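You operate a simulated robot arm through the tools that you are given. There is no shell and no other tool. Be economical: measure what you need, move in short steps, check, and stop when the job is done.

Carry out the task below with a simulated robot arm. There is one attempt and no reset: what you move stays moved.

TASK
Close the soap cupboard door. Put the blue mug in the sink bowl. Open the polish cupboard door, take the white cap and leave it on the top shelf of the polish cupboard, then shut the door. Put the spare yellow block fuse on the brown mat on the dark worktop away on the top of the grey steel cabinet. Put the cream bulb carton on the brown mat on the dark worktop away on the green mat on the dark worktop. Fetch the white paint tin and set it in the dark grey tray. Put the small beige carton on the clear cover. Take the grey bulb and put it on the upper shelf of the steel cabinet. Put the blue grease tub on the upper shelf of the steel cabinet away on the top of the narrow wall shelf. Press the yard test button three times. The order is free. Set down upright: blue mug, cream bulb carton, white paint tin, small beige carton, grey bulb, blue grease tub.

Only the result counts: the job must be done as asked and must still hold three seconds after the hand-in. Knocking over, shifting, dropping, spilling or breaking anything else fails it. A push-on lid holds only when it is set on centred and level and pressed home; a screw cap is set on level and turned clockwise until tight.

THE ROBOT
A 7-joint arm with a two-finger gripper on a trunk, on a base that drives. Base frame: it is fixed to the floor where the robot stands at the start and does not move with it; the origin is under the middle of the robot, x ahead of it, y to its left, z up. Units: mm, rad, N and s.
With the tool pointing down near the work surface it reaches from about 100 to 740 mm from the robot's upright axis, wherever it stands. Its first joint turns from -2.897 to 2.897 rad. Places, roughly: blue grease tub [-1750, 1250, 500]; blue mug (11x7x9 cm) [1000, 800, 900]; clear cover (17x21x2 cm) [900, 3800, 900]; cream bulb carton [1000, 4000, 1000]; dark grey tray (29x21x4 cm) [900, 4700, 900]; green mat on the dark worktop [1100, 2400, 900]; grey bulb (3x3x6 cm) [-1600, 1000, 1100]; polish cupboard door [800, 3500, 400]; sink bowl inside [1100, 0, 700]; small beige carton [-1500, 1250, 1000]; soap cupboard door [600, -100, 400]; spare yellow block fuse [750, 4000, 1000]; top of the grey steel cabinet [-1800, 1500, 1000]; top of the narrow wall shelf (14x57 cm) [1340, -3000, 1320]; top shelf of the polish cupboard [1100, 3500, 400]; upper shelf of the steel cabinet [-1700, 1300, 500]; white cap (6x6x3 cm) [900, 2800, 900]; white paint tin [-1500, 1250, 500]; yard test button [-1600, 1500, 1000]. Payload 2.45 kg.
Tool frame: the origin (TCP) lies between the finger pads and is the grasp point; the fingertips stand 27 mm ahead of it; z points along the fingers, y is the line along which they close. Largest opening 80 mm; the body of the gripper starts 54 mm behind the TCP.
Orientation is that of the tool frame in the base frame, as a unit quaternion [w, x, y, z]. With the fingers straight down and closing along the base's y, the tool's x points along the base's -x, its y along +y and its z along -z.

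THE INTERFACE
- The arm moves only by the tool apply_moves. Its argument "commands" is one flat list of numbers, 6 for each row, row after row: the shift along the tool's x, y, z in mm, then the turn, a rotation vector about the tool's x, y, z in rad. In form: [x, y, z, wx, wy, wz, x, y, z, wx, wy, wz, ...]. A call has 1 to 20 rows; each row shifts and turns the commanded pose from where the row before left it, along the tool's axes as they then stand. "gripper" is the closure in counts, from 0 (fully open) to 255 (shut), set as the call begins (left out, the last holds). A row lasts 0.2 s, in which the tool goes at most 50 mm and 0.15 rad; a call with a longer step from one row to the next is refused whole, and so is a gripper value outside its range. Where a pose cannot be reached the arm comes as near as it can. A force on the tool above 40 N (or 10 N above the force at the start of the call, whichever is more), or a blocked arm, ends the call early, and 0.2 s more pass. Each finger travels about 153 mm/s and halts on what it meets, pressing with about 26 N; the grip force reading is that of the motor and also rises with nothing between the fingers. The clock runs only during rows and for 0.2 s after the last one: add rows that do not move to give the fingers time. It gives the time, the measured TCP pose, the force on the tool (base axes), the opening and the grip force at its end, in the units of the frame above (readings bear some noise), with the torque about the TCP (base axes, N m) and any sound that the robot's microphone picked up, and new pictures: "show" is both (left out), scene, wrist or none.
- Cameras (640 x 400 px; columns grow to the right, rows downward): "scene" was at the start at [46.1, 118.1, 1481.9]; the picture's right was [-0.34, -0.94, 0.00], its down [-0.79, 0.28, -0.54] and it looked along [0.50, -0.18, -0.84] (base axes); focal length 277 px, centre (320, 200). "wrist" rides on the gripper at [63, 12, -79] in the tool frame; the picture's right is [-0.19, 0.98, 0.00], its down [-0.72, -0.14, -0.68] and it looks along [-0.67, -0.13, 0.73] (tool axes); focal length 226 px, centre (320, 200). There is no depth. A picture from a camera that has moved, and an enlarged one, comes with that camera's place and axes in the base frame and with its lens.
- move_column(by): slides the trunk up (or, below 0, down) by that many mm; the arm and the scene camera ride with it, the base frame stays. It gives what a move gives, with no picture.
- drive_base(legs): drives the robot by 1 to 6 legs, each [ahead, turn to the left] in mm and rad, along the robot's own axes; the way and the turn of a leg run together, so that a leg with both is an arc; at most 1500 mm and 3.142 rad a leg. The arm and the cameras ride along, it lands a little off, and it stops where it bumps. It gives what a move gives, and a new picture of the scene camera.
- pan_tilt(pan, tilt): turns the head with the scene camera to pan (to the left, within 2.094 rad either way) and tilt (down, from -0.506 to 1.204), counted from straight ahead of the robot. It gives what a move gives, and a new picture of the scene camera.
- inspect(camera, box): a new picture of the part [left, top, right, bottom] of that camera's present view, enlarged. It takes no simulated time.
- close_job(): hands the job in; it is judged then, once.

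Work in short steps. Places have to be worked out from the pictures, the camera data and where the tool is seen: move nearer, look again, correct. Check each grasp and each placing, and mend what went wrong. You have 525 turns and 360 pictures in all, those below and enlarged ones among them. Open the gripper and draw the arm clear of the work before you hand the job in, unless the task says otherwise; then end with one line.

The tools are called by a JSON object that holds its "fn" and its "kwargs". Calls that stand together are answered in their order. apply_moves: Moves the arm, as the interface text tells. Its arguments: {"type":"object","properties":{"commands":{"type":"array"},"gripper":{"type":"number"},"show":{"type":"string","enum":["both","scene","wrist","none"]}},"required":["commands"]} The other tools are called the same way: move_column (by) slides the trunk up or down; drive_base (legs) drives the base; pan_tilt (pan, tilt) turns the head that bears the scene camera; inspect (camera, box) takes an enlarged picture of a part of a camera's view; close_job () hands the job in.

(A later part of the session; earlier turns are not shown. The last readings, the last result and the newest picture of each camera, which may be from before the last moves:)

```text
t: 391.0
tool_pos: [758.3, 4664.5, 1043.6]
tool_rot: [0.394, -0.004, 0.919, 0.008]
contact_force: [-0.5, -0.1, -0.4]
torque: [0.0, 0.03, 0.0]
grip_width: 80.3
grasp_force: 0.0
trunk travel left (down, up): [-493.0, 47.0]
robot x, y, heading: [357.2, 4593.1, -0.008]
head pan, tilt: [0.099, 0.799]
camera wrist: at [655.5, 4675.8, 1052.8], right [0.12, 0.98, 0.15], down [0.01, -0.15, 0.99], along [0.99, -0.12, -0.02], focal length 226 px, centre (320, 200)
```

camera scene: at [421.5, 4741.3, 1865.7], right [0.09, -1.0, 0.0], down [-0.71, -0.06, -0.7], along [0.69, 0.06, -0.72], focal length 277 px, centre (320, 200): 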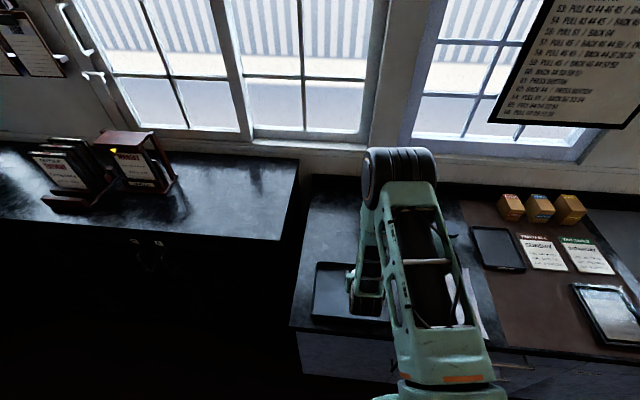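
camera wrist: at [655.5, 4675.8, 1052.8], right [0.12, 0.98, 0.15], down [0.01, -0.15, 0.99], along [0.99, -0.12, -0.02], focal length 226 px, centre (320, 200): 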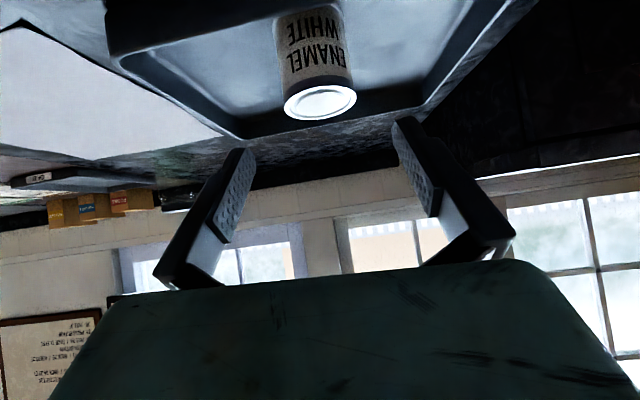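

The white tin stands in the tray. I level the tool and drive back to the cabinet for the LINKS carton.

{"fn": "apply_moves", "kwargs": {"commands": [0, -10, -20, 0, 0.131, 0, 0, -10, -10, 0, 0.131, 0, 0, -10, 0, 0, 0.131, 0, 0, 0, 0, 0, 0.131, 0, 0, 0, 0, 0, 0.131, 0, 0, 0, 0, 0, 0.148, 0], "show": "none"}}

{"fn": "drive_base", "kwargs": {"legs": [[0, -1.725], [1155, 0], [1155, 0], [1150, 0], [0, -1.405], [550, 0]]}}

```text
t: 392.4
tool_pos: [737.1, 4634.8, 1064.8]
tool_rot: [0.002, -0.007, 1.0, 0.006]
contact_force: [-0.3, 0.2, 0.0]
torque: [0.01, -0.01, 0.02]
grip_width: 80.0
grasp_force: 0.0
trunk travel left (down, up): [-493.0, 47.0]
robot x, y, heading: [357.1, 4590.5, -0.008]
head pan, tilt: [0.099, 0.799]
```

```text
t: 419.8
tool_pos: [-1188.4, 1176.9, 1064.9]
tool_rot: [0.006, 1.0, 0.002, -0.001]
contact_force: [0.4, -0.1, -0.6]
torque: [0.03, -0.02, 0.01]
grip_width: 80.4
grasp_force: 0.0
trunk travel left (down, up): [-493.0, 47.0]
robot x, y, heading: [-807.7, 1214.8, 3.128]
head pan, tilt: [0.099, 0.799]
camera scene: at [-872.2, 1069.8, 1865.7], right [-0.08, 1.0, 0.0], down [0.71, 0.06, -0.7], along [-0.69, -0.06, -0.72], focal length 277 px, centre (320, 200)
```

scene: 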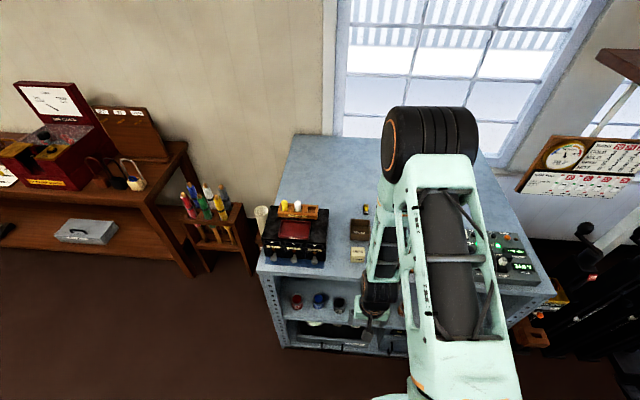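

I extend over the LINKS carton at (−1460,1159) and look.

{"fn": "apply_moves", "kwargs": {"commands": [0, 0, -40, 0, 0, 0, -42, 3, 0, 0, 0, 0, -42, 3, 0, 0, 0, 0, -42, 3, 0, 0, 0, 0, -42, 3, 0, 0, 0, 0, -42, 3, 0, 0, 0, 0, -20, 0, 0, 0, 0, 0], "show": "wrist"}}

```text
t: 421.4
tool_pos: [-1416.0, 1161.8, 1107.6]
tool_rot: [0.007, 1.0, 0.001, -0.001]
contact_force: [-1.5, 0.2, 0.0]
torque: [0.03, 0.03, 0.0]
grip_width: 79.9
grasp_force: 0.2
trunk travel left (down, up): [-493.0, 47.0]
robot x, y, heading: [-807.9, 1216.6, 3.12]
head pan, tilt: [0.099, 0.799]
camera wrist: at [-1353.0, 1151.3, 1186.6], right [-0.19, -0.98, 0.01], down [-0.72, 0.15, 0.68], along [-0.67, 0.12, -0.73], focal length 226 px, centre (320, 200)
```

wrist: 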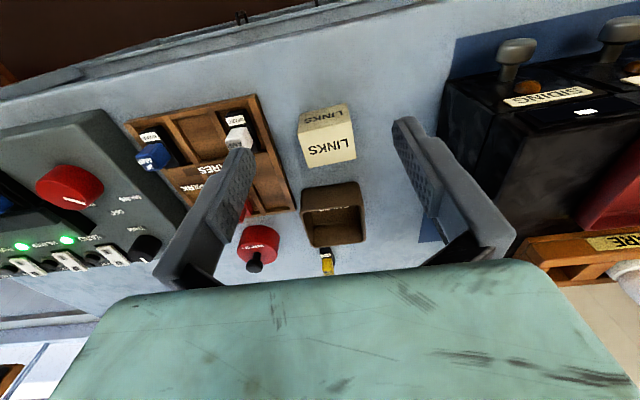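

The carton is at (−1463,1160), 947–993. I narrow the opening to ~64 mm, move over it and descend.

{"fn": "apply_moves", "kwargs": {"commands": [-47, 0, 0, 0, 0, 0, 0, 0, 40, 0, 0, 0, 0, 0, 40, 0, 0, 0, 0, 0, 25, 0, 0, 0], "gripper": 50, "show": "wrist"}}

```text
t: 422.4
tool_pos: [-1464.5, 1160.5, 1003.0]
tool_rot: [0.006, 1.0, 0.001, -0.003]
contact_force: [-0.3, -0.7, -0.2]
torque: [-0.05, -0.01, 0.0]
grip_width: 64.5
grasp_force: 0.0
trunk travel left (down, up): [-493.0, 47.0]
robot x, y, heading: [-807.8, 1218.5, 3.125]
head pan, tilt: [0.099, 0.799]
camera wrist: at [-1401.2, 1148.2, 1081.9], right [-0.19, -0.98, 0.01], down [-0.72, 0.15, 0.68], along [-0.67, 0.12, -0.73], focal length 226 px, centre (320, 200)
```

wrist: 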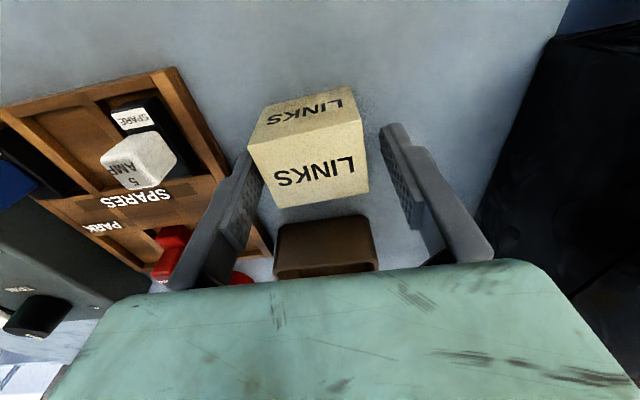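

The box is about 5 mm left of centre. I shift and lower the rest, then grip.

{"fn": "apply_moves", "kwargs": {"commands": [0, -5, 0, 0, 0, 0, 0, 0, 12, 0, 0, 0, 0, 0, 10, 0, 0, 0], "show": "wrist"}}

```text
t: 423.1
tool_pos: [-1464.5, 1168.5, 983.2]
tool_rot: [0.006, 1.0, 0.002, -0.004]
contact_force: [3.5, 7.5, 23.5]
torque: [1.07, -0.31, -0.11]
grip_width: 59.0
grasp_force: 0.1
trunk travel left (down, up): [-493.0, 47.0]
robot x, y, heading: [-807.9, 1215.6, 3.121]
head pan, tilt: [0.099, 0.799]
camera wrist: at [-1401.3, 1156.2, 1061.9], right [-0.19, -0.98, 0.01], down [-0.71, 0.15, 0.69], along [-0.68, 0.12, -0.73], focal length 226 px, centre (320, 200)
```

wrist: 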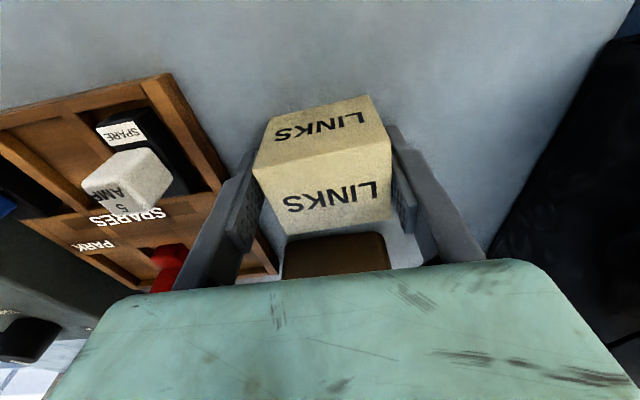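

The left finger touched the SPARES tray edge; there is too little room there. I lift, and will instead grip front-to-back with the tool yawed 90°.

{"fn": "apply_moves", "kwargs": {"commands": [0, 2, -12, 0, 0, 0, 0, 2, -40, 0, 0, 0, 0, 0, -45, 0, 0, 0, 0, 0, 0, 0, 0, 0.143, 0, 0, 0, 0, 0, 0.143, 0, 0, 0, 0, 0, 0.143, 0, 0, 0, 0, 0, 0.143, 0, 0, 0, 0, 0, 0.143, 0, 0, 0, 0, 0, 0.143, 0, 0, 0, 0, 0, 0.143, 0, 0, 0, 0, 0, 0.143, 0, 0, 0, 0, 0, 0.143, 0, 0, 0, 0, 0, 0.143, 0, 0, 0, 0, 0, 0.143], "gripper": 20, "show": "wrist"}}

```text
t: 426.1
tool_pos: [-1464.6, 1162.5, 1077.1]
tool_rot: [-0.006, -0.707, 0.707, -0.002]
contact_force: [-1.1, 0.3, -1.0]
torque: [0.0, 0.04, 0.03]
grip_width: 73.7
grasp_force: 0.0
trunk travel left (down, up): [-493.0, 47.0]
robot x, y, heading: [-809.7, 1214.6, 3.123]
head pan, tilt: [0.099, 0.799]
camera wrist: at [-1477.6, 1099.7, 1156.5], right [-0.98, 0.19, 0.0], down [0.14, 0.73, 0.67], along [0.13, 0.66, -0.74], focal length 226 px, centre (320, 200)
```

wrist: 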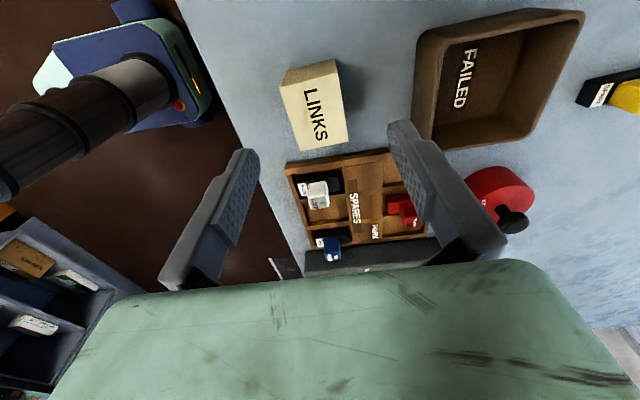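

The SPARES tray is undisturbed and the carton centre is (−1464,1161). I descend with front and back fingers.

{"fn": "apply_moves", "kwargs": {"commands": [0, 0, 40, 0, 0, 0, 0, 0, 30, 0, 0, 0, 0, 0, 15, 0, 0, 0, 0, 0, 11, 0, 0, 0], "show": "wrist"}}

```text
t: 427.3
tool_pos: [-1461.9, 1162.9, 985.7]
tool_rot: [0.007, 0.709, -0.706, 0.002]
contact_force: [13.3, 0.6, 31.1]
torque: [0.25, -1.65, -0.09]
grip_width: 69.4
grasp_force: 0.0
trunk travel left (down, up): [-493.0, 47.0]
robot x, y, heading: [-807.1, 1213.9, 3.118]
head pan, tilt: [0.099, 0.799]
stopped in row 4: the force on the tool passed its limit at 49 N (the readings are from after the stop); the commanded pose is now the measured one
camera wrist: at [-1475.3, 1100.4, 1066.2], right [-0.98, 0.19, 0.0], down [0.14, 0.73, 0.67], along [0.13, 0.66, -0.74], focal length 226 px, centre (320, 200)
```

wrist: 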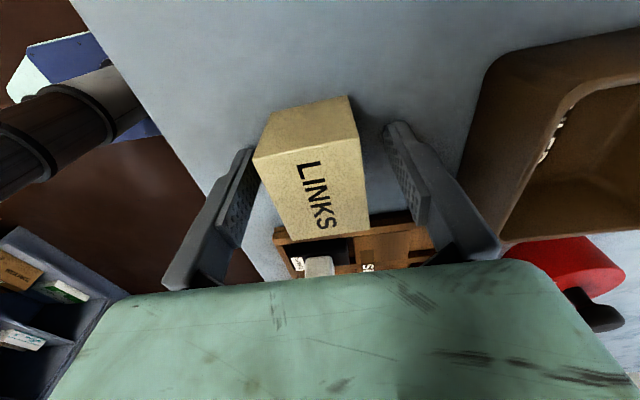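

Contact again on the front finger at z≈958. I inspect what it touches.

{"fn": "inspect", "kwargs": {"camera": "wrist", "box": [180, 60, 500, 260]}}

```text
2.00 times, centred on (340, 160) of wrist
camera zoom: at [-1475.3, 1100.4, 1066.2], right [-0.98, 0.19, 0.0], down [0.14, 0.73, 0.67], along [0.13, 0.66, -0.74], focal length 452 px, centre (280, 280)
```

zoom: 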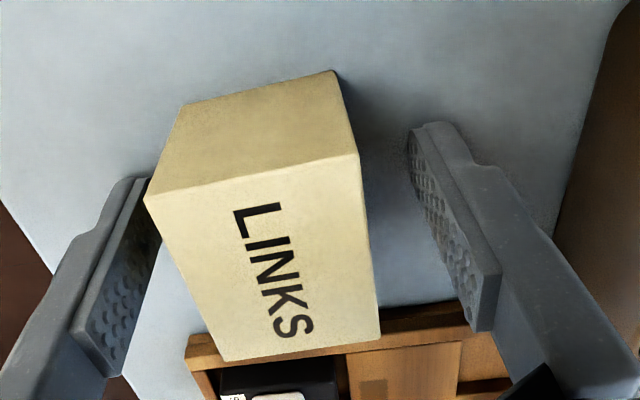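

The carton lies between the fingers; the tips evidently touch the cabinet top (higher here than assumed). I raise 4 mm and close.

{"fn": "apply_moves", "kwargs": {"commands": [0, 0, -5, 0, 0, 0, 0, 0, 0, 0, 0, 0], "show": "none"}}

{"fn": "apply_moves", "kwargs": {"commands": [0, 0, 0, 0, 0, 0, 0, 0, 0, 0, 0, 0, 0, 0, 0, 0, 0, 0], "gripper": 255, "show": "wrist"}}

```text
t: 427.9
tool_pos: [-1464.7, 1162.9, 986.9]
tool_rot: [0.006, 0.708, -0.706, 0.003]
contact_force: [3.7, 1.2, 8.0]
torque: [0.08, -0.53, 0.04]
grip_width: 72.8
grasp_force: 0.1
trunk travel left (down, up): [-493.0, 47.0]
robot x, y, heading: [-807.8, 1219.9, 3.126]
head pan, tilt: [0.099, 0.799]
```

```text
t: 428.7
tool_pos: [-1465.6, 1162.7, 986.2]
tool_rot: [0.006, 0.708, -0.707, 0.003]
contact_force: [0.6, 0.1, -0.2]
torque: [0.02, 0.01, 0.01]
grip_width: 39.2
grasp_force: 25.9
trunk travel left (down, up): [-493.0, 47.0]
robot x, y, heading: [-809.8, 1214.7, 3.123]
head pan, tilt: [0.099, 0.799]
camera wrist: at [-1478.0, 1100.2, 1067.0], right [-0.98, 0.19, 0.0], down [0.14, 0.73, 0.67], along [0.13, 0.66, -0.74], focal length 226 px, centre (320, 200)
```

wrist: 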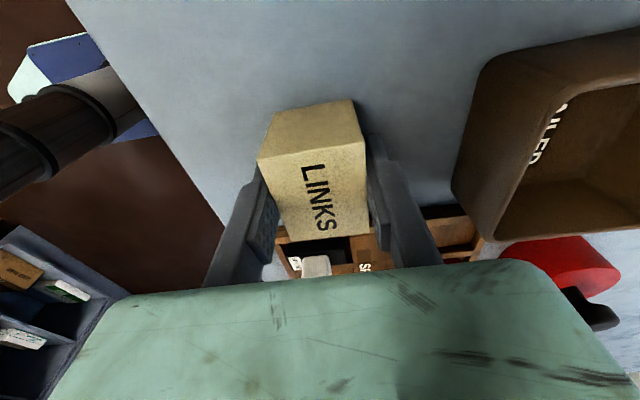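

Carton held (39 mm). I lift, retract and yaw the tool back to neutral.

{"fn": "apply_moves", "kwargs": {"commands": [0, 0, -30, 0, 0, 0, 0, 0, -45, 0, 0, 0, 0, 0, -30, 0, 0, 0, 0, -44, 0, 0, 0, 0, 0, -44, 0, 0, 0, 0, 0, -44, 0, 0, 0, 0, 0, -44, 0, 0, 0, 0, 0, -44, 0, 0, 0, 0, 0, 0, 0, 0, 0, -0.143, 0, 0, 0, 0, 0, -0.143, 0, 0, 0, 0, 0, -0.143, 0, 0, 0, 0, 0, -0.143, 0, 0, 0, 0, 0, -0.143, 0, 0, 0, 0, 0, -0.143, 0, 0, 0, 0, 0, -0.143, 0, 0, 0, 0, 0, -0.143, 0, 0, 0, 0, 0, -0.143, 0, 0, 0, 0, 0, -0.143, 0, 0, 0, 0, 0, -0.143], "show": "wrist"}}

```text
t: 432.7
tool_pos: [-1244.6, 1163.9, 1091.1]
tool_rot: [0.007, 1.0, 0.003, -0.001]
contact_force: [0.6, -0.5, -0.4]
torque: [0.01, 0.01, -0.02]
grip_width: 39.1
grasp_force: 25.8
trunk travel left (down, up): [-493.0, 47.0]
robot x, y, heading: [-808.5, 1214.0, 3.123]
head pan, tilt: [0.099, 0.799]
camera wrist: at [-1181.8, 1152.9, 1170.4], right [-0.19, -0.98, 0.01], down [-0.72, 0.15, 0.68], along [-0.67, 0.12, -0.73], focal length 226 px, centre (320, 200)
```

wrist: 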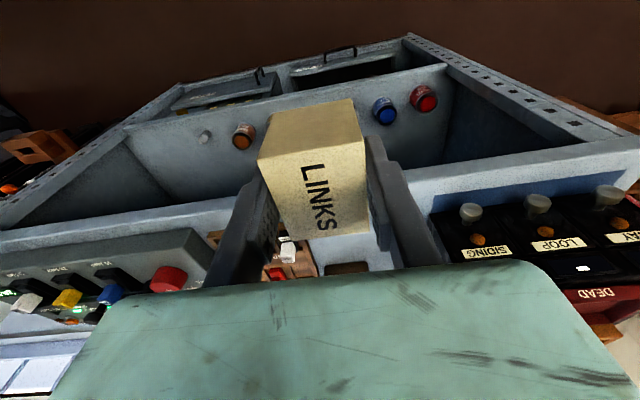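

I drive to the clear cover at about (855,3785).

{"fn": "drive_base", "kwargs": {"legs": [[-300, 0], [0, -1.849], [1340, 0], [1340, 0], [0, -1.27]]}}

{"fn": "apply_moves", "kwargs": {"commands": [0, 0, 0, 0, 0, 0], "show": "wrist"}}

```text
t: 455.2
tool_pos: [693.2, 3840.6, 1091.0]
tool_rot: [0.002, -0.015, 1.0, 0.007]
contact_force: [0.1, 0.6, -1.3]
torque: [0.0, 0.0, -0.02]
grip_width: 39.2
grasp_force: 25.9
trunk travel left (down, up): [-493.0, 47.0]
robot x, y, heading: [258.9, 3782.0, 0.007]
head pan, tilt: [0.099, 0.799]
camera scene: at [318.0, 3928.0, 1865.8], right [0.11, -0.99, 0.0], down [-0.71, -0.08, -0.7], along [0.69, 0.07, -0.72], focal length 277 px, centre (320, 200)
```

scene: 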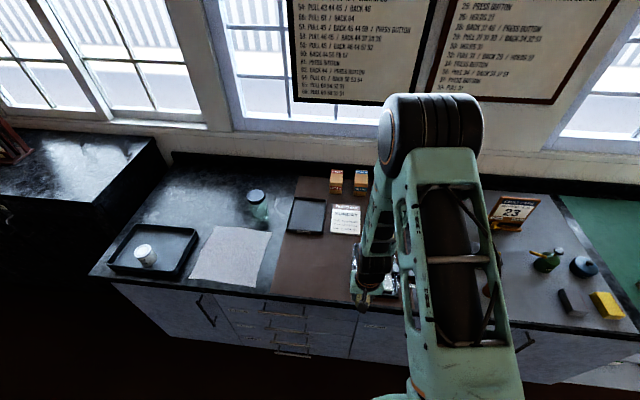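

```text
t: 455.6
tool_pos: [692.8, 3839.9, 1090.6]
tool_rot: [0.001, -0.014, 1.0, 0.006]
contact_force: [-0.3, -0.3, -0.6]
torque: [-0.07, 0.02, 0.03]
grip_width: 39.3
grasp_force: 26.3
trunk travel left (down, up): [-493.0, 47.0]
robot x, y, heading: [256.2, 3780.1, 0.004]
head pan, tilt: [0.099, 0.799]
camera wrist: at [628.3, 3849.9, 1170.4], right [0.17, 0.99, 0.01], down [0.72, -0.13, 0.68], along [0.67, -0.1, -0.73], focal length 226 px, centre (320, 200)
```

wrist: 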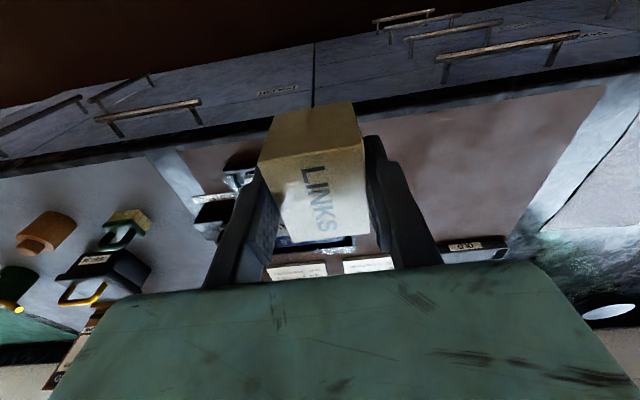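

I move to a point just short of the cover and look down at it.

{"fn": "apply_moves", "kwargs": {"commands": [-30, -20, -10, 0, 0, 0, -30, -20, -10, 0, 0, 0, -30, -10, -10, 0, 0, 0], "show": "wrist"}}

```text
t: 456.4
tool_pos: [785.1, 3794.9, 1117.9]
tool_rot: [0.0, -0.015, 1.0, 0.007]
contact_force: [0.6, 0.2, -1.0]
torque: [0.0, 0.02, -0.03]
grip_width: 39.2
grasp_force: 26.2
trunk travel left (down, up): [-493.0, 47.0]
robot x, y, heading: [256.4, 3776.4, 0.008]
head pan, tilt: [0.099, 0.799]
camera wrist: at [720.6, 3804.0, 1197.1], right [0.16, 0.99, 0.01], down [0.72, -0.13, 0.68], along [0.67, -0.1, -0.73], focal length 226 px, centre (320, 200)
```

wrist: 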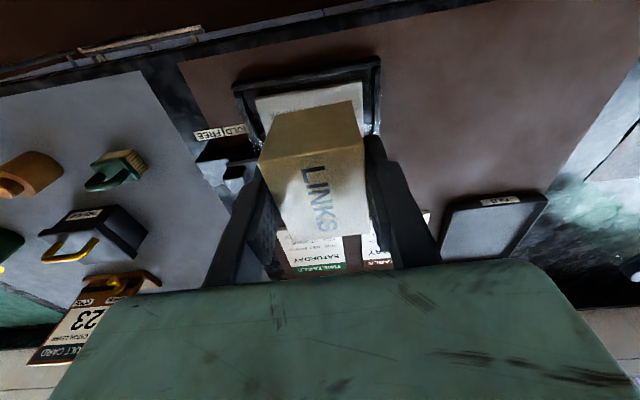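

The framed clear cover spans about x 786–975, y 3705–3872; the HOLD/FREE catch is on its right. I go over the centre and lower to just above.

{"fn": "apply_moves", "kwargs": {"commands": [-35, -1, 0, 0, 0, 0, -35, -1, 0, 0, 0, 0, -32, -1, 0, 0, 0, 0, 0, 0, 45, 0, 0, 0, 0, 0, 40, 0, 0, 0, 0, 0, 30, 0, 0, 0], "show": "wrist"}}

```text
t: 457.8
tool_pos: [885.5, 3794.9, 1004.1]
tool_rot: [0.002, -0.014, 1.0, 0.008]
contact_force: [0.2, 0.4, -0.7]
torque: [0.01, -0.02, -0.03]
grip_width: 39.2
grasp_force: 26.0
trunk travel left (down, up): [-493.0, 47.0]
robot x, y, heading: [259.0, 3777.6, 0.009]
head pan, tilt: [0.099, 0.799]
camera wrist: at [820.0, 3804.4, 1083.3], right [0.16, 0.99, 0.01], down [0.72, -0.13, 0.68], along [0.67, -0.1, -0.73], focal length 226 px, centre (320, 200)
```

wrist: 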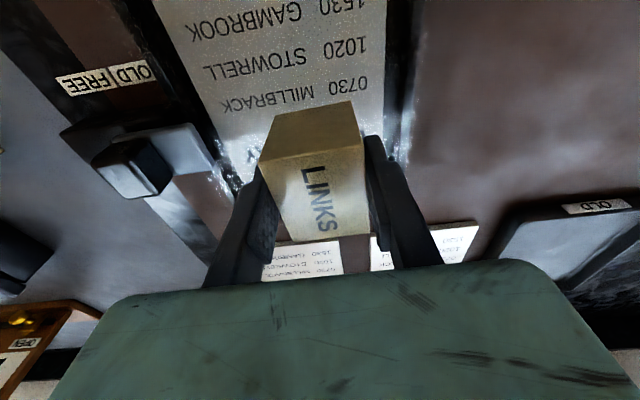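

The cover's far edge is near x≈945, so its centre is about (867,3787). I shift and lower gently.

{"fn": "apply_moves", "kwargs": {"commands": [18, -6, 0, 0, 0, 0, 0, 0, 20, 0, 0, 0, 0, 0, 8, 0, 0, 0, 0, 0, 4, 0, 0, 0], "show": "wrist"}}

{"fn": "apply_moves", "kwargs": {"commands": [0, 0, 2, 0, 0, 0, 0, 0, 2, 0, 0, 0], "show": "none"}}

```text
t: 458.8
tool_pos: [868.3, 3787.9, 973.7]
tool_rot: [0.001, -0.015, 1.0, 0.006]
contact_force: [-0.2, 0.7, -0.5]
torque: [0.0, 0.03, 0.0]
grip_width: 39.1
grasp_force: 26.1
trunk travel left (down, up): [-493.0, 47.0]
robot x, y, heading: [257.1, 3776.3, 0.006]
head pan, tilt: [0.099, 0.799]
camera wrist: at [803.1, 3797.8, 1052.3], right [0.16, 0.99, 0.01], down [0.72, -0.13, 0.68], along [0.67, -0.1, -0.73], focal length 226 px, centre (320, 200)
```

wrist: 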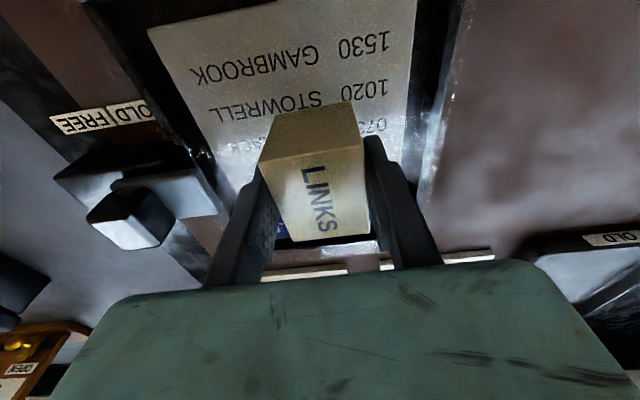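

```text
t: 459.4
tool_pos: [867.9, 3788.9, 969.6]
tool_rot: [0.001, -0.014, 1.0, 0.008]
contact_force: [0.2, -0.2, -1.9]
torque: [0.01, 0.03, -0.03]
grip_width: 39.2
grasp_force: 26.1
trunk travel left (down, up): [-493.0, 47.0]
robot x, y, heading: [256.8, 3778.9, 0.009]
head pan, tilt: [0.099, 0.799]
```

Continue down in 2 mm steps.

{"fn": "apply_moves", "kwargs": {"commands": [0, 0, 2, 0, 0, 0, 0, 0, 2, 0, 0, 0, 0, 0, 2, 0, 0, 0], "show": "none"}}

{"fn": "apply_moves", "kwargs": {"commands": [0, 0, 2, 0, 0, 0, 0, 0, 1.5, 0, 0, 0], "show": "none"}}

```text
t: 460.2
tool_pos: [868.3, 3788.5, 965.6]
tool_rot: [0.004, -0.015, 1.0, 0.005]
contact_force: [-3.9, -0.3, 29.4]
torque: [-0.46, 0.45, -0.05]
grip_width: 39.0
grasp_force: 26.2
trunk travel left (down, up): [-493.0, 47.0]
robot x, y, heading: [256.2, 3778.0, 0.008]
head pan, tilt: [0.099, 0.799]
```

```text
t: 460.8
tool_pos: [867.5, 3789.5, 962.9]
tool_rot: [0.004, -0.015, 1.0, 0.007]
contact_force: [3.1, 1.8, 31.1]
torque: [-0.64, -0.14, 0.02]
grip_width: 39.2
grasp_force: 26.3
trunk travel left (down, up): [-493.0, 47.0]
robot x, y, heading: [255.8, 3778.7, 0.006]
head pan, tilt: [0.099, 0.799]
```

Contact. I ease up 2 mm, open and lift.

{"fn": "apply_moves", "kwargs": {"commands": [0, 0, -2, 0, 0, 0, 0, 0, 0, 0, 0, 0], "show": "none"}}

{"fn": "apply_moves", "kwargs": {"commands": [0, 0, 0, 0, 0, 0, 0, 0, 0, 0, 0, 0, 0, 0, -20, 0, 0, 0, 0, 0, -45, 0, 0, 0, 0, 0, -45, 0, 0, 0, 0, 0, -30, 0, 0, 0], "gripper": 70, "show": "wrist"}}

```text
t: 461.4
tool_pos: [868.7, 3787.6, 961.9]
tool_rot: [0.002, -0.015, 1.0, 0.006]
contact_force: [6.8, 1.8, 17.9]
torque: [-0.32, -0.44, 0.16]
grip_width: 39.1
grasp_force: 25.6
trunk travel left (down, up): [-493.0, 47.0]
robot x, y, heading: [255.1, 3781.6, 0.008]
head pan, tilt: [0.099, 0.799]
```

```text
t: 462.8
tool_pos: [867.7, 3787.1, 1103.4]
tool_rot: [0.002, -0.014, 1.0, 0.007]
contact_force: [0.0, 0.1, -0.5]
torque: [0.0, -0.01, 0.05]
grip_width: 58.2
grasp_force: 0.1
trunk travel left (down, up): [-493.0, 47.0]
robot x, y, heading: [257.8, 3775.7, 0.009]
head pan, tilt: [0.099, 0.799]
camera wrist: at [802.7, 3796.2, 1182.3], right [0.16, 0.99, 0.01], down [0.72, -0.13, 0.68], along [0.67, -0.1, -0.73], focal length 226 px, centre (320, 200)
```

wrist: 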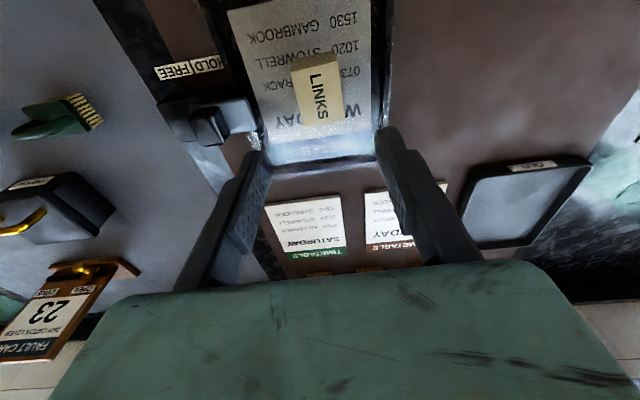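

The carton stands on the cover. Last item: the grease tub. I retract and drive back to the steel cabinet.

{"fn": "apply_moves", "kwargs": {"commands": [45, 0, 0, 0, 0, 0, 45, 0, 0, 0, 0, 0, 45, 0, 0, 0, 0, 0, 45, 0, 0, 0, 0, 0], "gripper": 0, "show": "none"}}

{"fn": "drive_base", "kwargs": {"legs": [[0, -1.762], [1259, 0], [1259, 0], [0, -1.39], [500, 0]]}}

```text
t: 463.8
tool_pos: [687.7, 3782.2, 1102.8]
tool_rot: [0.002, -0.014, 1.0, 0.006]
contact_force: [0.2, -1.0, 1.0]
torque: [0.03, 0.01, 0.02]
grip_width: 80.0
grasp_force: 0.3
trunk travel left (down, up): [-493.0, 47.0]
robot x, y, heading: [256.8, 3781.2, 0.003]
head pan, tilt: [0.099, 0.799]
```

```text
t: 486.5
tool_pos: [-1131.8, 1339.7, 1103.4]
tool_rot: [0.007, 1.0, -0.004, -0.001]
contact_force: [0.1, 0.8, -0.4]
torque: [-0.05, 0.0, -0.02]
grip_width: 79.8
grasp_force: 0.0
trunk travel left (down, up): [-493.0, 47.0]
robot x, y, heading: [-701.6, 1325.7, 3.111]
head pan, tilt: [0.099, 0.799]
camera scene: at [-765.4, 1181.2, 1865.8], right [-0.07, 1.0, 0.0], down [0.72, 0.05, -0.7], along [-0.69, -0.05, -0.72], focal length 277 px, centre (320, 200)
```

scene: 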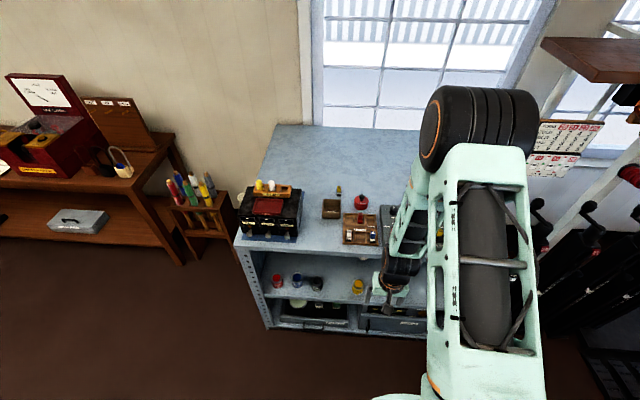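

I tilt the tool by 1.0 rad and lower the trunk 400 mm (tool is 250 mm in front of the cabinet).

{"fn": "apply_moves", "kwargs": {"commands": [0, 0, 20, 0, -0.125, 0, 0, 0, 20, 0, -0.125, 0, 0, 0, 0, 0, -0.125, 0, 0, 0, 0, 0, -0.125, 0, 0, 0, 0, 0, -0.125, 0, 0, 0, 0, 0, -0.125, 0, 0, 0, 0, 0, -0.125, 0, 0, 0, 0, 0, -0.125, 0], "show": "none"}}

{"fn": "move_column", "kwargs": {"by": -400}}

{"fn": "apply_moves", "kwargs": {"commands": [0, 0, 0, 0, 0, 0], "show": "wrist"}}

```text
t: 488.3
tool_pos: [-1134.5, 1338.0, 1062.2]
tool_rot: [0.002, 0.876, -0.008, -0.482]
contact_force: [0.8, 0.1, 0.7]
torque: [-0.01, -0.05, -0.02]
grip_width: 79.8
grasp_force: 0.1
trunk travel left (down, up): [-493.0, 47.0]
robot x, y, heading: [-698.6, 1326.0, 3.11]
head pan, tilt: [0.099, 0.799]
```

```text
t: 492.1
tool_pos: [-1132.8, 1338.8, 663.4]
tool_rot: [0.003, 0.877, -0.008, -0.481]
contact_force: [0.3, -0.1, 0.0]
torque: [0.03, 0.02, 0.02]
grip_width: 79.9
grasp_force: 0.0
trunk travel left (down, up): [-93.0, 447.0]
robot x, y, heading: [-700.4, 1326.1, 3.114]
head pan, tilt: [0.099, 0.799]
```

```text
t: 492.5
tool_pos: [-1133.3, 1338.7, 661.9]
tool_rot: [0.003, 0.877, -0.008, -0.481]
contact_force: [-0.3, 0.3, -0.5]
torque: [0.0, 0.0, -0.02]
grip_width: 79.7
grasp_force: 0.0
trunk travel left (down, up): [-93.0, 447.0]
robot x, y, heading: [-699.3, 1324.4, 3.111]
head pan, tilt: [0.099, 0.799]
camera wrist: at [-1033.3, 1325.1, 652.4], right [-0.11, -0.98, 0.18], down [0.19, 0.15, 0.97], along [-0.98, 0.14, 0.17], focal length 226 px, centre (320, 200)
```

wrist: 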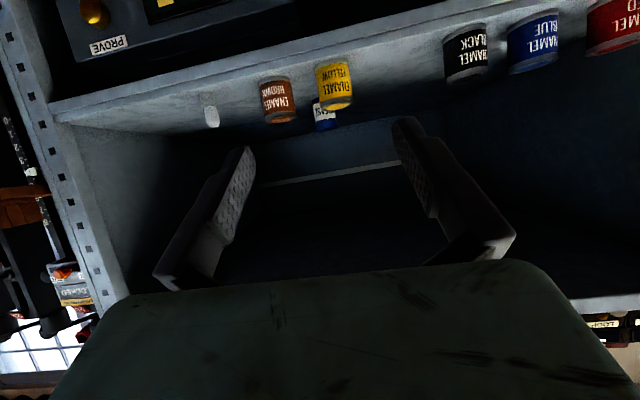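

The tub stands behind, between yellow and brown, near (−1655,1362). I enter above the tins to about (−1540,1355,612).

{"fn": "apply_moves", "kwargs": {"commands": [-19.6, -1.3, 41, 0, 0, 0, -19.6, -1.3, 41, 0, 0, 0, -19.6, -1.3, 41, 0, 0, 0, -19.6, -1.3, 41, 0, 0, 0, -19.6, -1.3, 41, 0, 0, 0, -19.6, -1.3, 41, 0, 0, 0], "show": "wrist"}}

```text
t: 493.9
tool_pos: [-1403.8, 1347.8, 629.6]
tool_rot: [0.003, 0.877, -0.007, -0.48]
contact_force: [0.0, 0.2, 0.1]
torque: [-0.01, 0.0, 0.03]
grip_width: 79.9
grasp_force: 0.1
trunk travel left (down, up): [-93.0, 447.0]
robot x, y, heading: [-697.7, 1324.1, 3.111]
head pan, tilt: [0.099, 0.799]
camera wrist: at [-1303.7, 1333.4, 619.3], right [-0.11, -0.98, 0.18], down [0.19, 0.15, 0.97], along [-0.98, 0.14, 0.17], focal length 226 px, centre (320, 200)
```

wrist: 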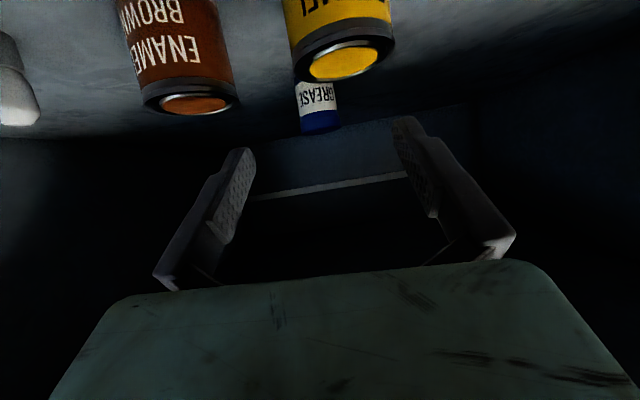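

Tub centre is about (−1645,1361), top z≈571. I go further in above the tins.

{"fn": "apply_moves", "kwargs": {"commands": [-17, -3, 35, 0, 0, 0, -17, -3, 35, 0, 0, 0, -17, -3, 35, 0, 0, 0, -17, -3, 35, 0, 0, 0], "show": "wrist"}}

```text
t: 494.9
tool_pos: [-1559.8, 1361.8, 610.0]
tool_rot: [0.004, 0.877, -0.007, -0.481]
contact_force: [-1.0, -0.5, -0.4]
torque: [-0.04, -0.03, -0.01]
grip_width: 79.9
grasp_force: 0.0
trunk travel left (down, up): [-93.0, 447.0]
robot x, y, heading: [-699.1, 1325.1, 3.113]
head pan, tilt: [0.099, 0.799]
camera wrist: at [-1459.3, 1347.1, 600.1], right [-0.11, -0.98, 0.18], down [0.19, 0.15, 0.97], along [-0.98, 0.14, 0.17], focal length 226 px, centre (320, 200)
```

wrist: 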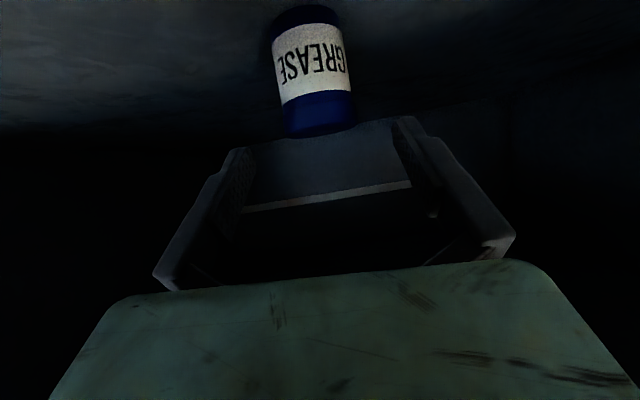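

I go forward 95 mm at this height, so the camera clears the tins, before lowering.

{"fn": "apply_moves", "kwargs": {"commands": [-27, 0, 39, 0, 0, 0, -27, 0, 39, 0, 0, 0], "show": "wrist"}}

```text
t: 495.4
tool_pos: [-1581.6, 1341.4, 585.3]
tool_rot: [0.016, 0.896, 0.01, -0.443]
contact_force: [-2.8, -0.2, 17.8]
torque: [-0.07, -2.16, -0.02]
grip_width: 80.0
grasp_force: 0.0
out of reach, approached as far as the arm can: row 2
trunk travel left (down, up): [-93.0, 447.0]
robot x, y, heading: [-699.3, 1323.7, 3.114]
head pan, tilt: [0.099, 0.799]
stopped in row 2: the force on the tool passed its limit at 116 N (the readings are from after the stop); the commanded pose is now the measured one
camera wrist: at [-1480.4, 1332.1, 582.9], right [-0.09, -0.98, 0.17], down [0.1, 0.16, 0.98], along [-0.99, 0.1, 0.08], focal length 226 px, centre (320, 200)
```

wrist: 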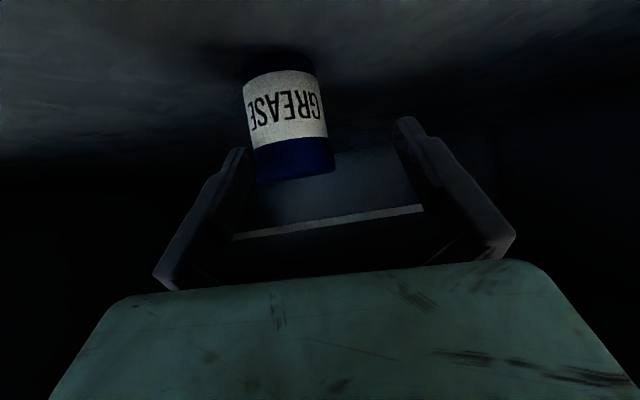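

The arm ran out of reach, sagged, and something touched (probably a tin top). I lift straight up at once and look.

{"fn": "apply_moves", "kwargs": {"commands": [-12, 0, -9, 0, 0, 0, -12, 0, -9, 0, 0, 0], "show": "wrist"}}

{"fn": "pan_tilt", "kwargs": {"pan": 0.0, "tilt": 0.7}}

```text
t: 496.0
tool_pos: [-1579.5, 1341.2, 610.1]
tool_rot: [0.018, 0.898, 0.011, -0.439]
contact_force: [-0.2, -0.1, -0.2]
torque: [0.02, -0.01, -0.05]
grip_width: 80.1
grasp_force: 0.1
trunk travel left (down, up): [-93.0, 447.0]
robot x, y, heading: [-701.7, 1327.4, 3.112]
head pan, tilt: [0.099, 0.799]
camera wrist: at [-1479.1, 1332.5, 608.4], right [-0.09, -0.98, 0.17], down [0.09, 0.17, 0.98], along [-0.99, 0.1, 0.07], focal length 226 px, centre (320, 200)
```

wrist: 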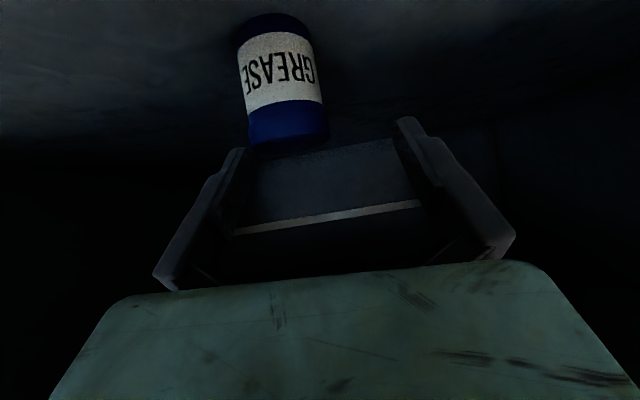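

```text
t: 496.6
tool_pos: [-1581.1, 1342.6, 609.2]
tool_rot: [0.017, 0.898, 0.009, -0.439]
contact_force: [-0.1, -0.1, -0.2]
torque: [0.03, -0.04, 0.01]
grip_width: 80.1
grasp_force: 0.1
trunk travel left (down, up): [-93.0, 447.0]
robot x, y, heading: [-701.9, 1326.9, 3.11]
head pan, tilt: [0.0, 0.7]
camera scene: at [-770.3, 1189.6, 1474.0], right [0.03, 1.0, 0.0], down [0.64, -0.02, -0.76], along [-0.76, 0.02, -0.64], focal length 277 px, centre (320, 200)
```

scene: 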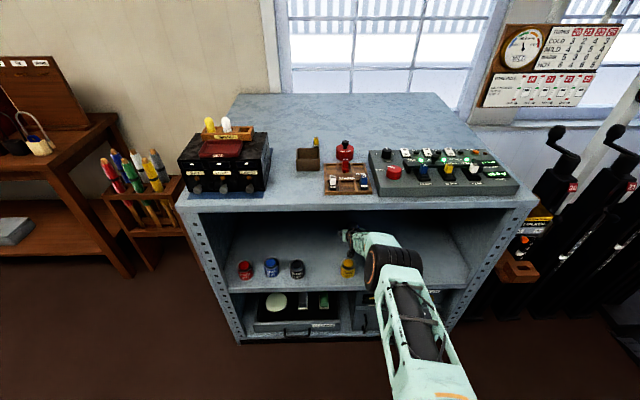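

The yellow tin still stands. I withdraw straight out, then look at the tins before repositioning the base closer.

{"fn": "apply_moves", "kwargs": {"commands": [24, 0, -34, 0, 0, 0, 24, 0, -34, 0, 0, 0, 24, 0, -34, 0, 0, 0, 24, 0, -34, 0, 0, 0, 24, 0, -34, 0, 0, 0, 24, 0, -34, 0, 0, 0, 24, 0, -34, 0, 0, 0, 24, 0, -34, 0, 0, 0], "show": "wrist"}}

{"fn": "inspect", "kwargs": {"camera": "wrist", "box": [160, 30, 480, 230]}}

```text
t: 498.4
tool_pos: [-1247.0, 1352.6, 623.3]
tool_rot: [0.016, 0.898, 0.01, -0.44]
contact_force: [0.1, -0.8, -0.7]
torque: [-0.01, 0.01, 0.02]
grip_width: 80.1
grasp_force: 0.0
trunk travel left (down, up): [-93.0, 447.0]
robot x, y, heading: [-699.9, 1328.0, 3.107]
head pan, tilt: [0.0, 0.7]
camera wrist: at [-1145.4, 1342.3, 622.1], right [-0.09, -0.98, 0.17], down [0.09, 0.17, 0.98], along [-0.99, 0.1, 0.08], focal length 226 px, centre (320, 200)
```

wrist: 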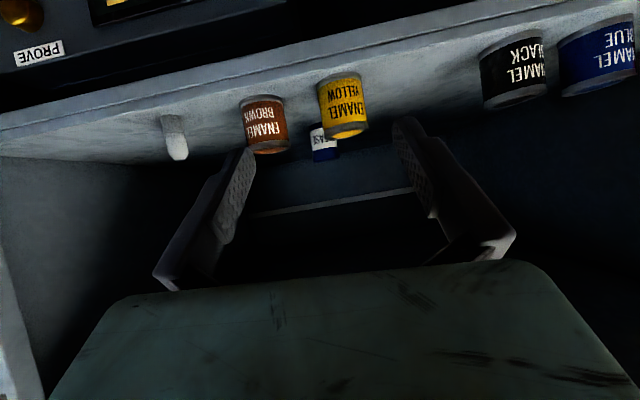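

```text
2.00 times, centred on (320, 130) of wrist
camera zoom: at [-1145.4, 1342.3, 622.1], right [-0.09, -0.98, 0.17], down [0.09, 0.17, 0.98], along [-0.99, 0.1, 0.08], focal length 452 px, centre (320, 340)
```

zoom: 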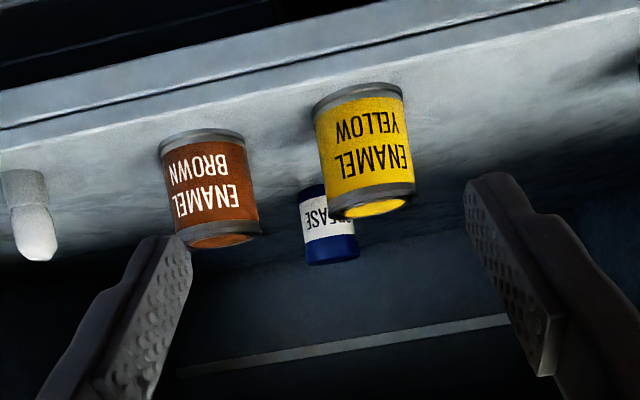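

Yellow tin compares with its earlier position within measuring error, so it was not shifted. I correct the tilt and drive 170 mm nearer.

{"fn": "apply_moves", "kwargs": {"commands": [0, 0, 0, 0, -0.09, -0.02, 24, 0, -37, 0, 0, 0], "show": "none"}}

{"fn": "drive_base", "kwargs": {"legs": [[180, 0.03]]}}

{"fn": "apply_moves", "kwargs": {"commands": [0, 0, 0, 0, 0, 0], "show": "wrist"}}

```text
t: 499.0
tool_pos: [-1203.4, 1353.7, 623.5]
tool_rot: [0.012, 0.877, 0.018, -0.479]
contact_force: [-1.0, -0.9, -0.6]
torque: [-0.02, -0.03, -0.06]
grip_width: 79.8
grasp_force: 0.1
trunk travel left (down, up): [-93.0, 447.0]
robot x, y, heading: [-696.1, 1323.6, 3.11]
head pan, tilt: [0.0, 0.7]
```

```text
t: 500.5
tool_pos: [-1382.3, 1343.4, 624.3]
tool_rot: [0.019, 0.877, 0.03, -0.479]
contact_force: [-0.6, 0.5, 0.2]
torque: [-0.04, -0.02, 0.02]
grip_width: 80.0
grasp_force: 0.1
trunk travel left (down, up): [-93.0, 447.0]
robot x, y, heading: [-878.7, 1328.3, 3.14]
head pan, tilt: [0.0, 0.7]
camera scene: at [-945.1, 1191.1, 1474.0], right [0.0, 1.0, 0.0], down [0.64, 0.0, -0.76], along [-0.76, 0.0, -0.64], focal length 277 px, centre (320, 200)
```

scene: 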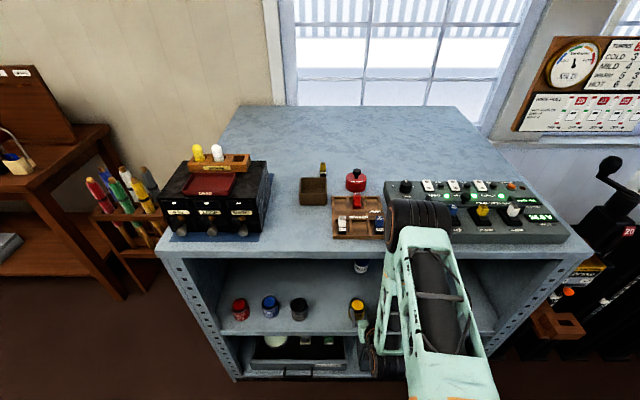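

```text
t: 500.9
tool_pos: [-1382.2, 1343.4, 624.4]
tool_rot: [0.019, 0.877, 0.03, -0.479]
contact_force: [0.1, 0.4, 0.3]
torque: [0.01, -0.01, -0.02]
grip_width: 79.8
grasp_force: 0.0
trunk travel left (down, up): [-93.0, 447.0]
robot x, y, heading: [-880.0, 1331.4, 3.133]
head pan, tilt: [0.0, 0.7]
camera wrist: at [-1281.1, 1337.2, 614.1], right [-0.04, -0.99, 0.17], down [0.17, 0.16, 0.97], along [-0.98, 0.06, 0.17], focal length 226 px, centre (320, 200)
```

wrist: 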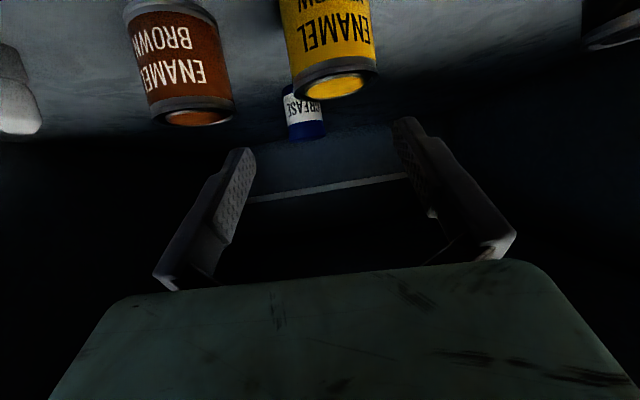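

I go in above the tins again to (−1560,1360,612), now well within reach.

{"fn": "apply_moves", "kwargs": {"commands": [-21.3, -7, 39, 0, 0, 0, -21.3, -7, 39, 0, 0, 0, -21.3, -7, 39, 0, 0, 0, -21.3, -7, 39, 0, 0, 0], "show": "wrist"}}

```text
t: 502.1
tool_pos: [-1511.1, 1351.5, 601.7]
tool_rot: [0.023, 0.888, 0.029, -0.458]
contact_force: [0.0, -1.2, 0.0]
torque: [0.02, 0.01, -0.01]
grip_width: 79.8
grasp_force: 0.0
trunk travel left (down, up): [-93.0, 447.0]
robot x, y, heading: [-869.5, 1328.5, 3.132]
head pan, tilt: [0.0, 0.7]
stopped in row 4: the arm was blocked; the commanded pose is now the measured one
camera wrist: at [-1410.1, 1346.6, 596.3], right [-0.04, -0.98, 0.17], down [0.13, 0.16, 0.98], along [-0.99, 0.06, 0.12], focal length 226 px, centre (320, 200)
```

wrist: 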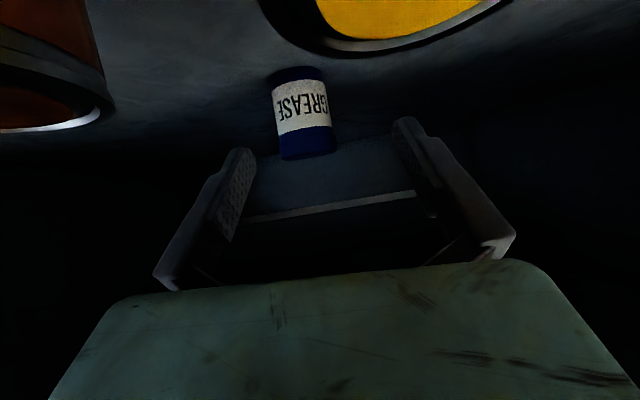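

The arm was blocked, likely by the cabinet's top edge. I back out a bit and look at the arm.

{"fn": "apply_moves", "kwargs": {"commands": [15, 0, -26, 0, 0, 0, 15, 0, -26, 0, 0, 0], "show": "scene"}}

```text
t: 502.7
tool_pos: [-1470.8, 1361.0, 594.6]
tool_rot: [0.023, 0.891, 0.028, -0.454]
contact_force: [-0.2, 0.5, -0.3]
torque: [0.0, -0.02, -0.04]
grip_width: 80.0
grasp_force: 0.1
trunk travel left (down, up): [-93.0, 447.0]
robot x, y, heading: [-876.2, 1329.6, 3.137]
head pan, tilt: [0.0, 0.7]
camera scene: at [-941.1, 1191.1, 1473.4], right [0.01, 1.0, 0.0], down [0.64, 0.0, -0.76], along [-0.76, 0.0, -0.64], focal length 277 px, centre (320, 200)
```

scene: 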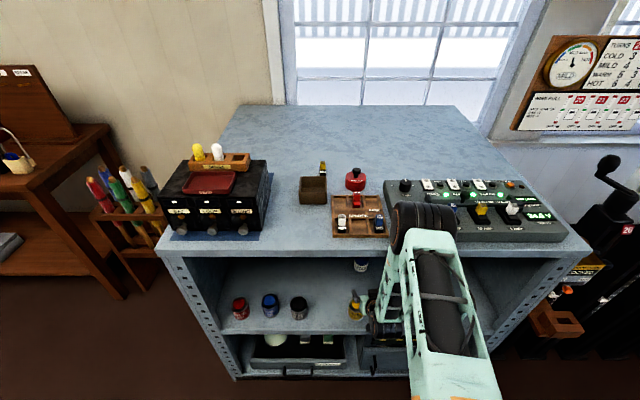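

I enlarge to check the test box, the yellow tin and the elbow.

{"fn": "inspect", "kwargs": {"camera": "scene", "box": [290, 160, 610, 360]}}

```text
2.00 times, centred on (450, 260) of scene
camera zoom: at [-941.1, 1191.1, 1473.4], right [0.01, 1.0, 0.0], down [0.64, 0.0, -0.76], along [-0.76, 0.0, -0.64], focal length 554 px, centre (60, 80)
```

zoom: 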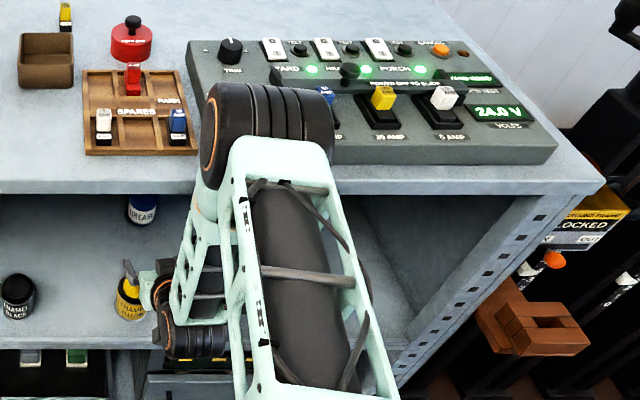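

The forearm stands vertical in front of the cabinet, so the base is now too near. I back the base 85 mm, which also draws the hand straight out.

{"fn": "drive_base", "kwargs": {"legs": [[-85, 0]]}}

{"fn": "apply_moves", "kwargs": {"commands": [10, 0, -20, 0, -0.06, 0, 0, 0, 0, 0, -0.06, -0.03], "show": "wrist"}}

```text
t: 503.8
tool_pos: [-1384.6, 1357.6, 594.9]
tool_rot: [0.022, 0.89, 0.029, -0.454]
contact_force: [0.1, -0.4, 0.1]
torque: [0.03, -0.01, -0.03]
grip_width: 80.1
grasp_force: 0.0
trunk travel left (down, up): [-93.0, 447.0]
robot x, y, heading: [-788.4, 1326.5, 3.136]
head pan, tilt: [0.0, 0.7]
camera scene: at [-854.4, 1190.5, 1474.0], right [0.01, 1.0, 0.0], down [0.64, 0.0, -0.76], along [-0.76, 0.0, -0.64], focal length 277 px, centre (320, 200)
```

scene: 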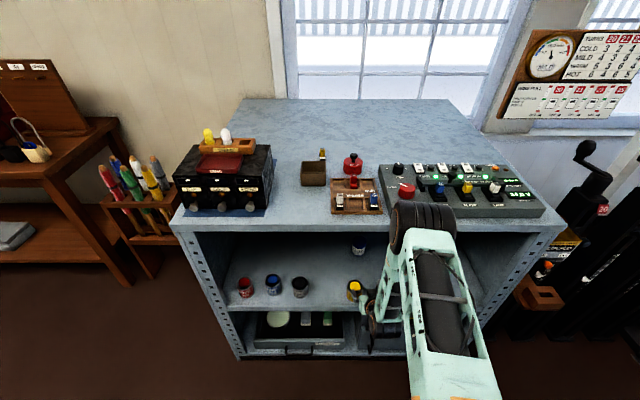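

```text
t: 504.4
tool_pos: [-1361.7, 1359.3, 600.0]
tool_rot: [0.017, 0.861, 0.041, -0.507]
contact_force: [-0.1, -0.6, -0.3]
torque: [0.0, 0.01, -0.02]
grip_width: 79.9
grasp_force: 0.0
trunk travel left (down, up): [-93.0, 447.0]
robot x, y, heading: [-788.6, 1327.8, 3.137]
head pan, tilt: [0.0, 0.7]
camera wrist: at [-1262.3, 1355.9, 582.4], right [-0.01, -0.99, 0.16], down [0.24, 0.15, 0.96], along [-0.97, 0.04, 0.23], focal length 226 px, centre (320, 200)
```

wrist: 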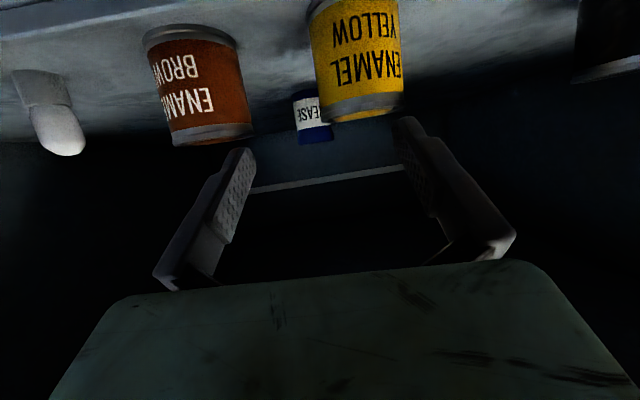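

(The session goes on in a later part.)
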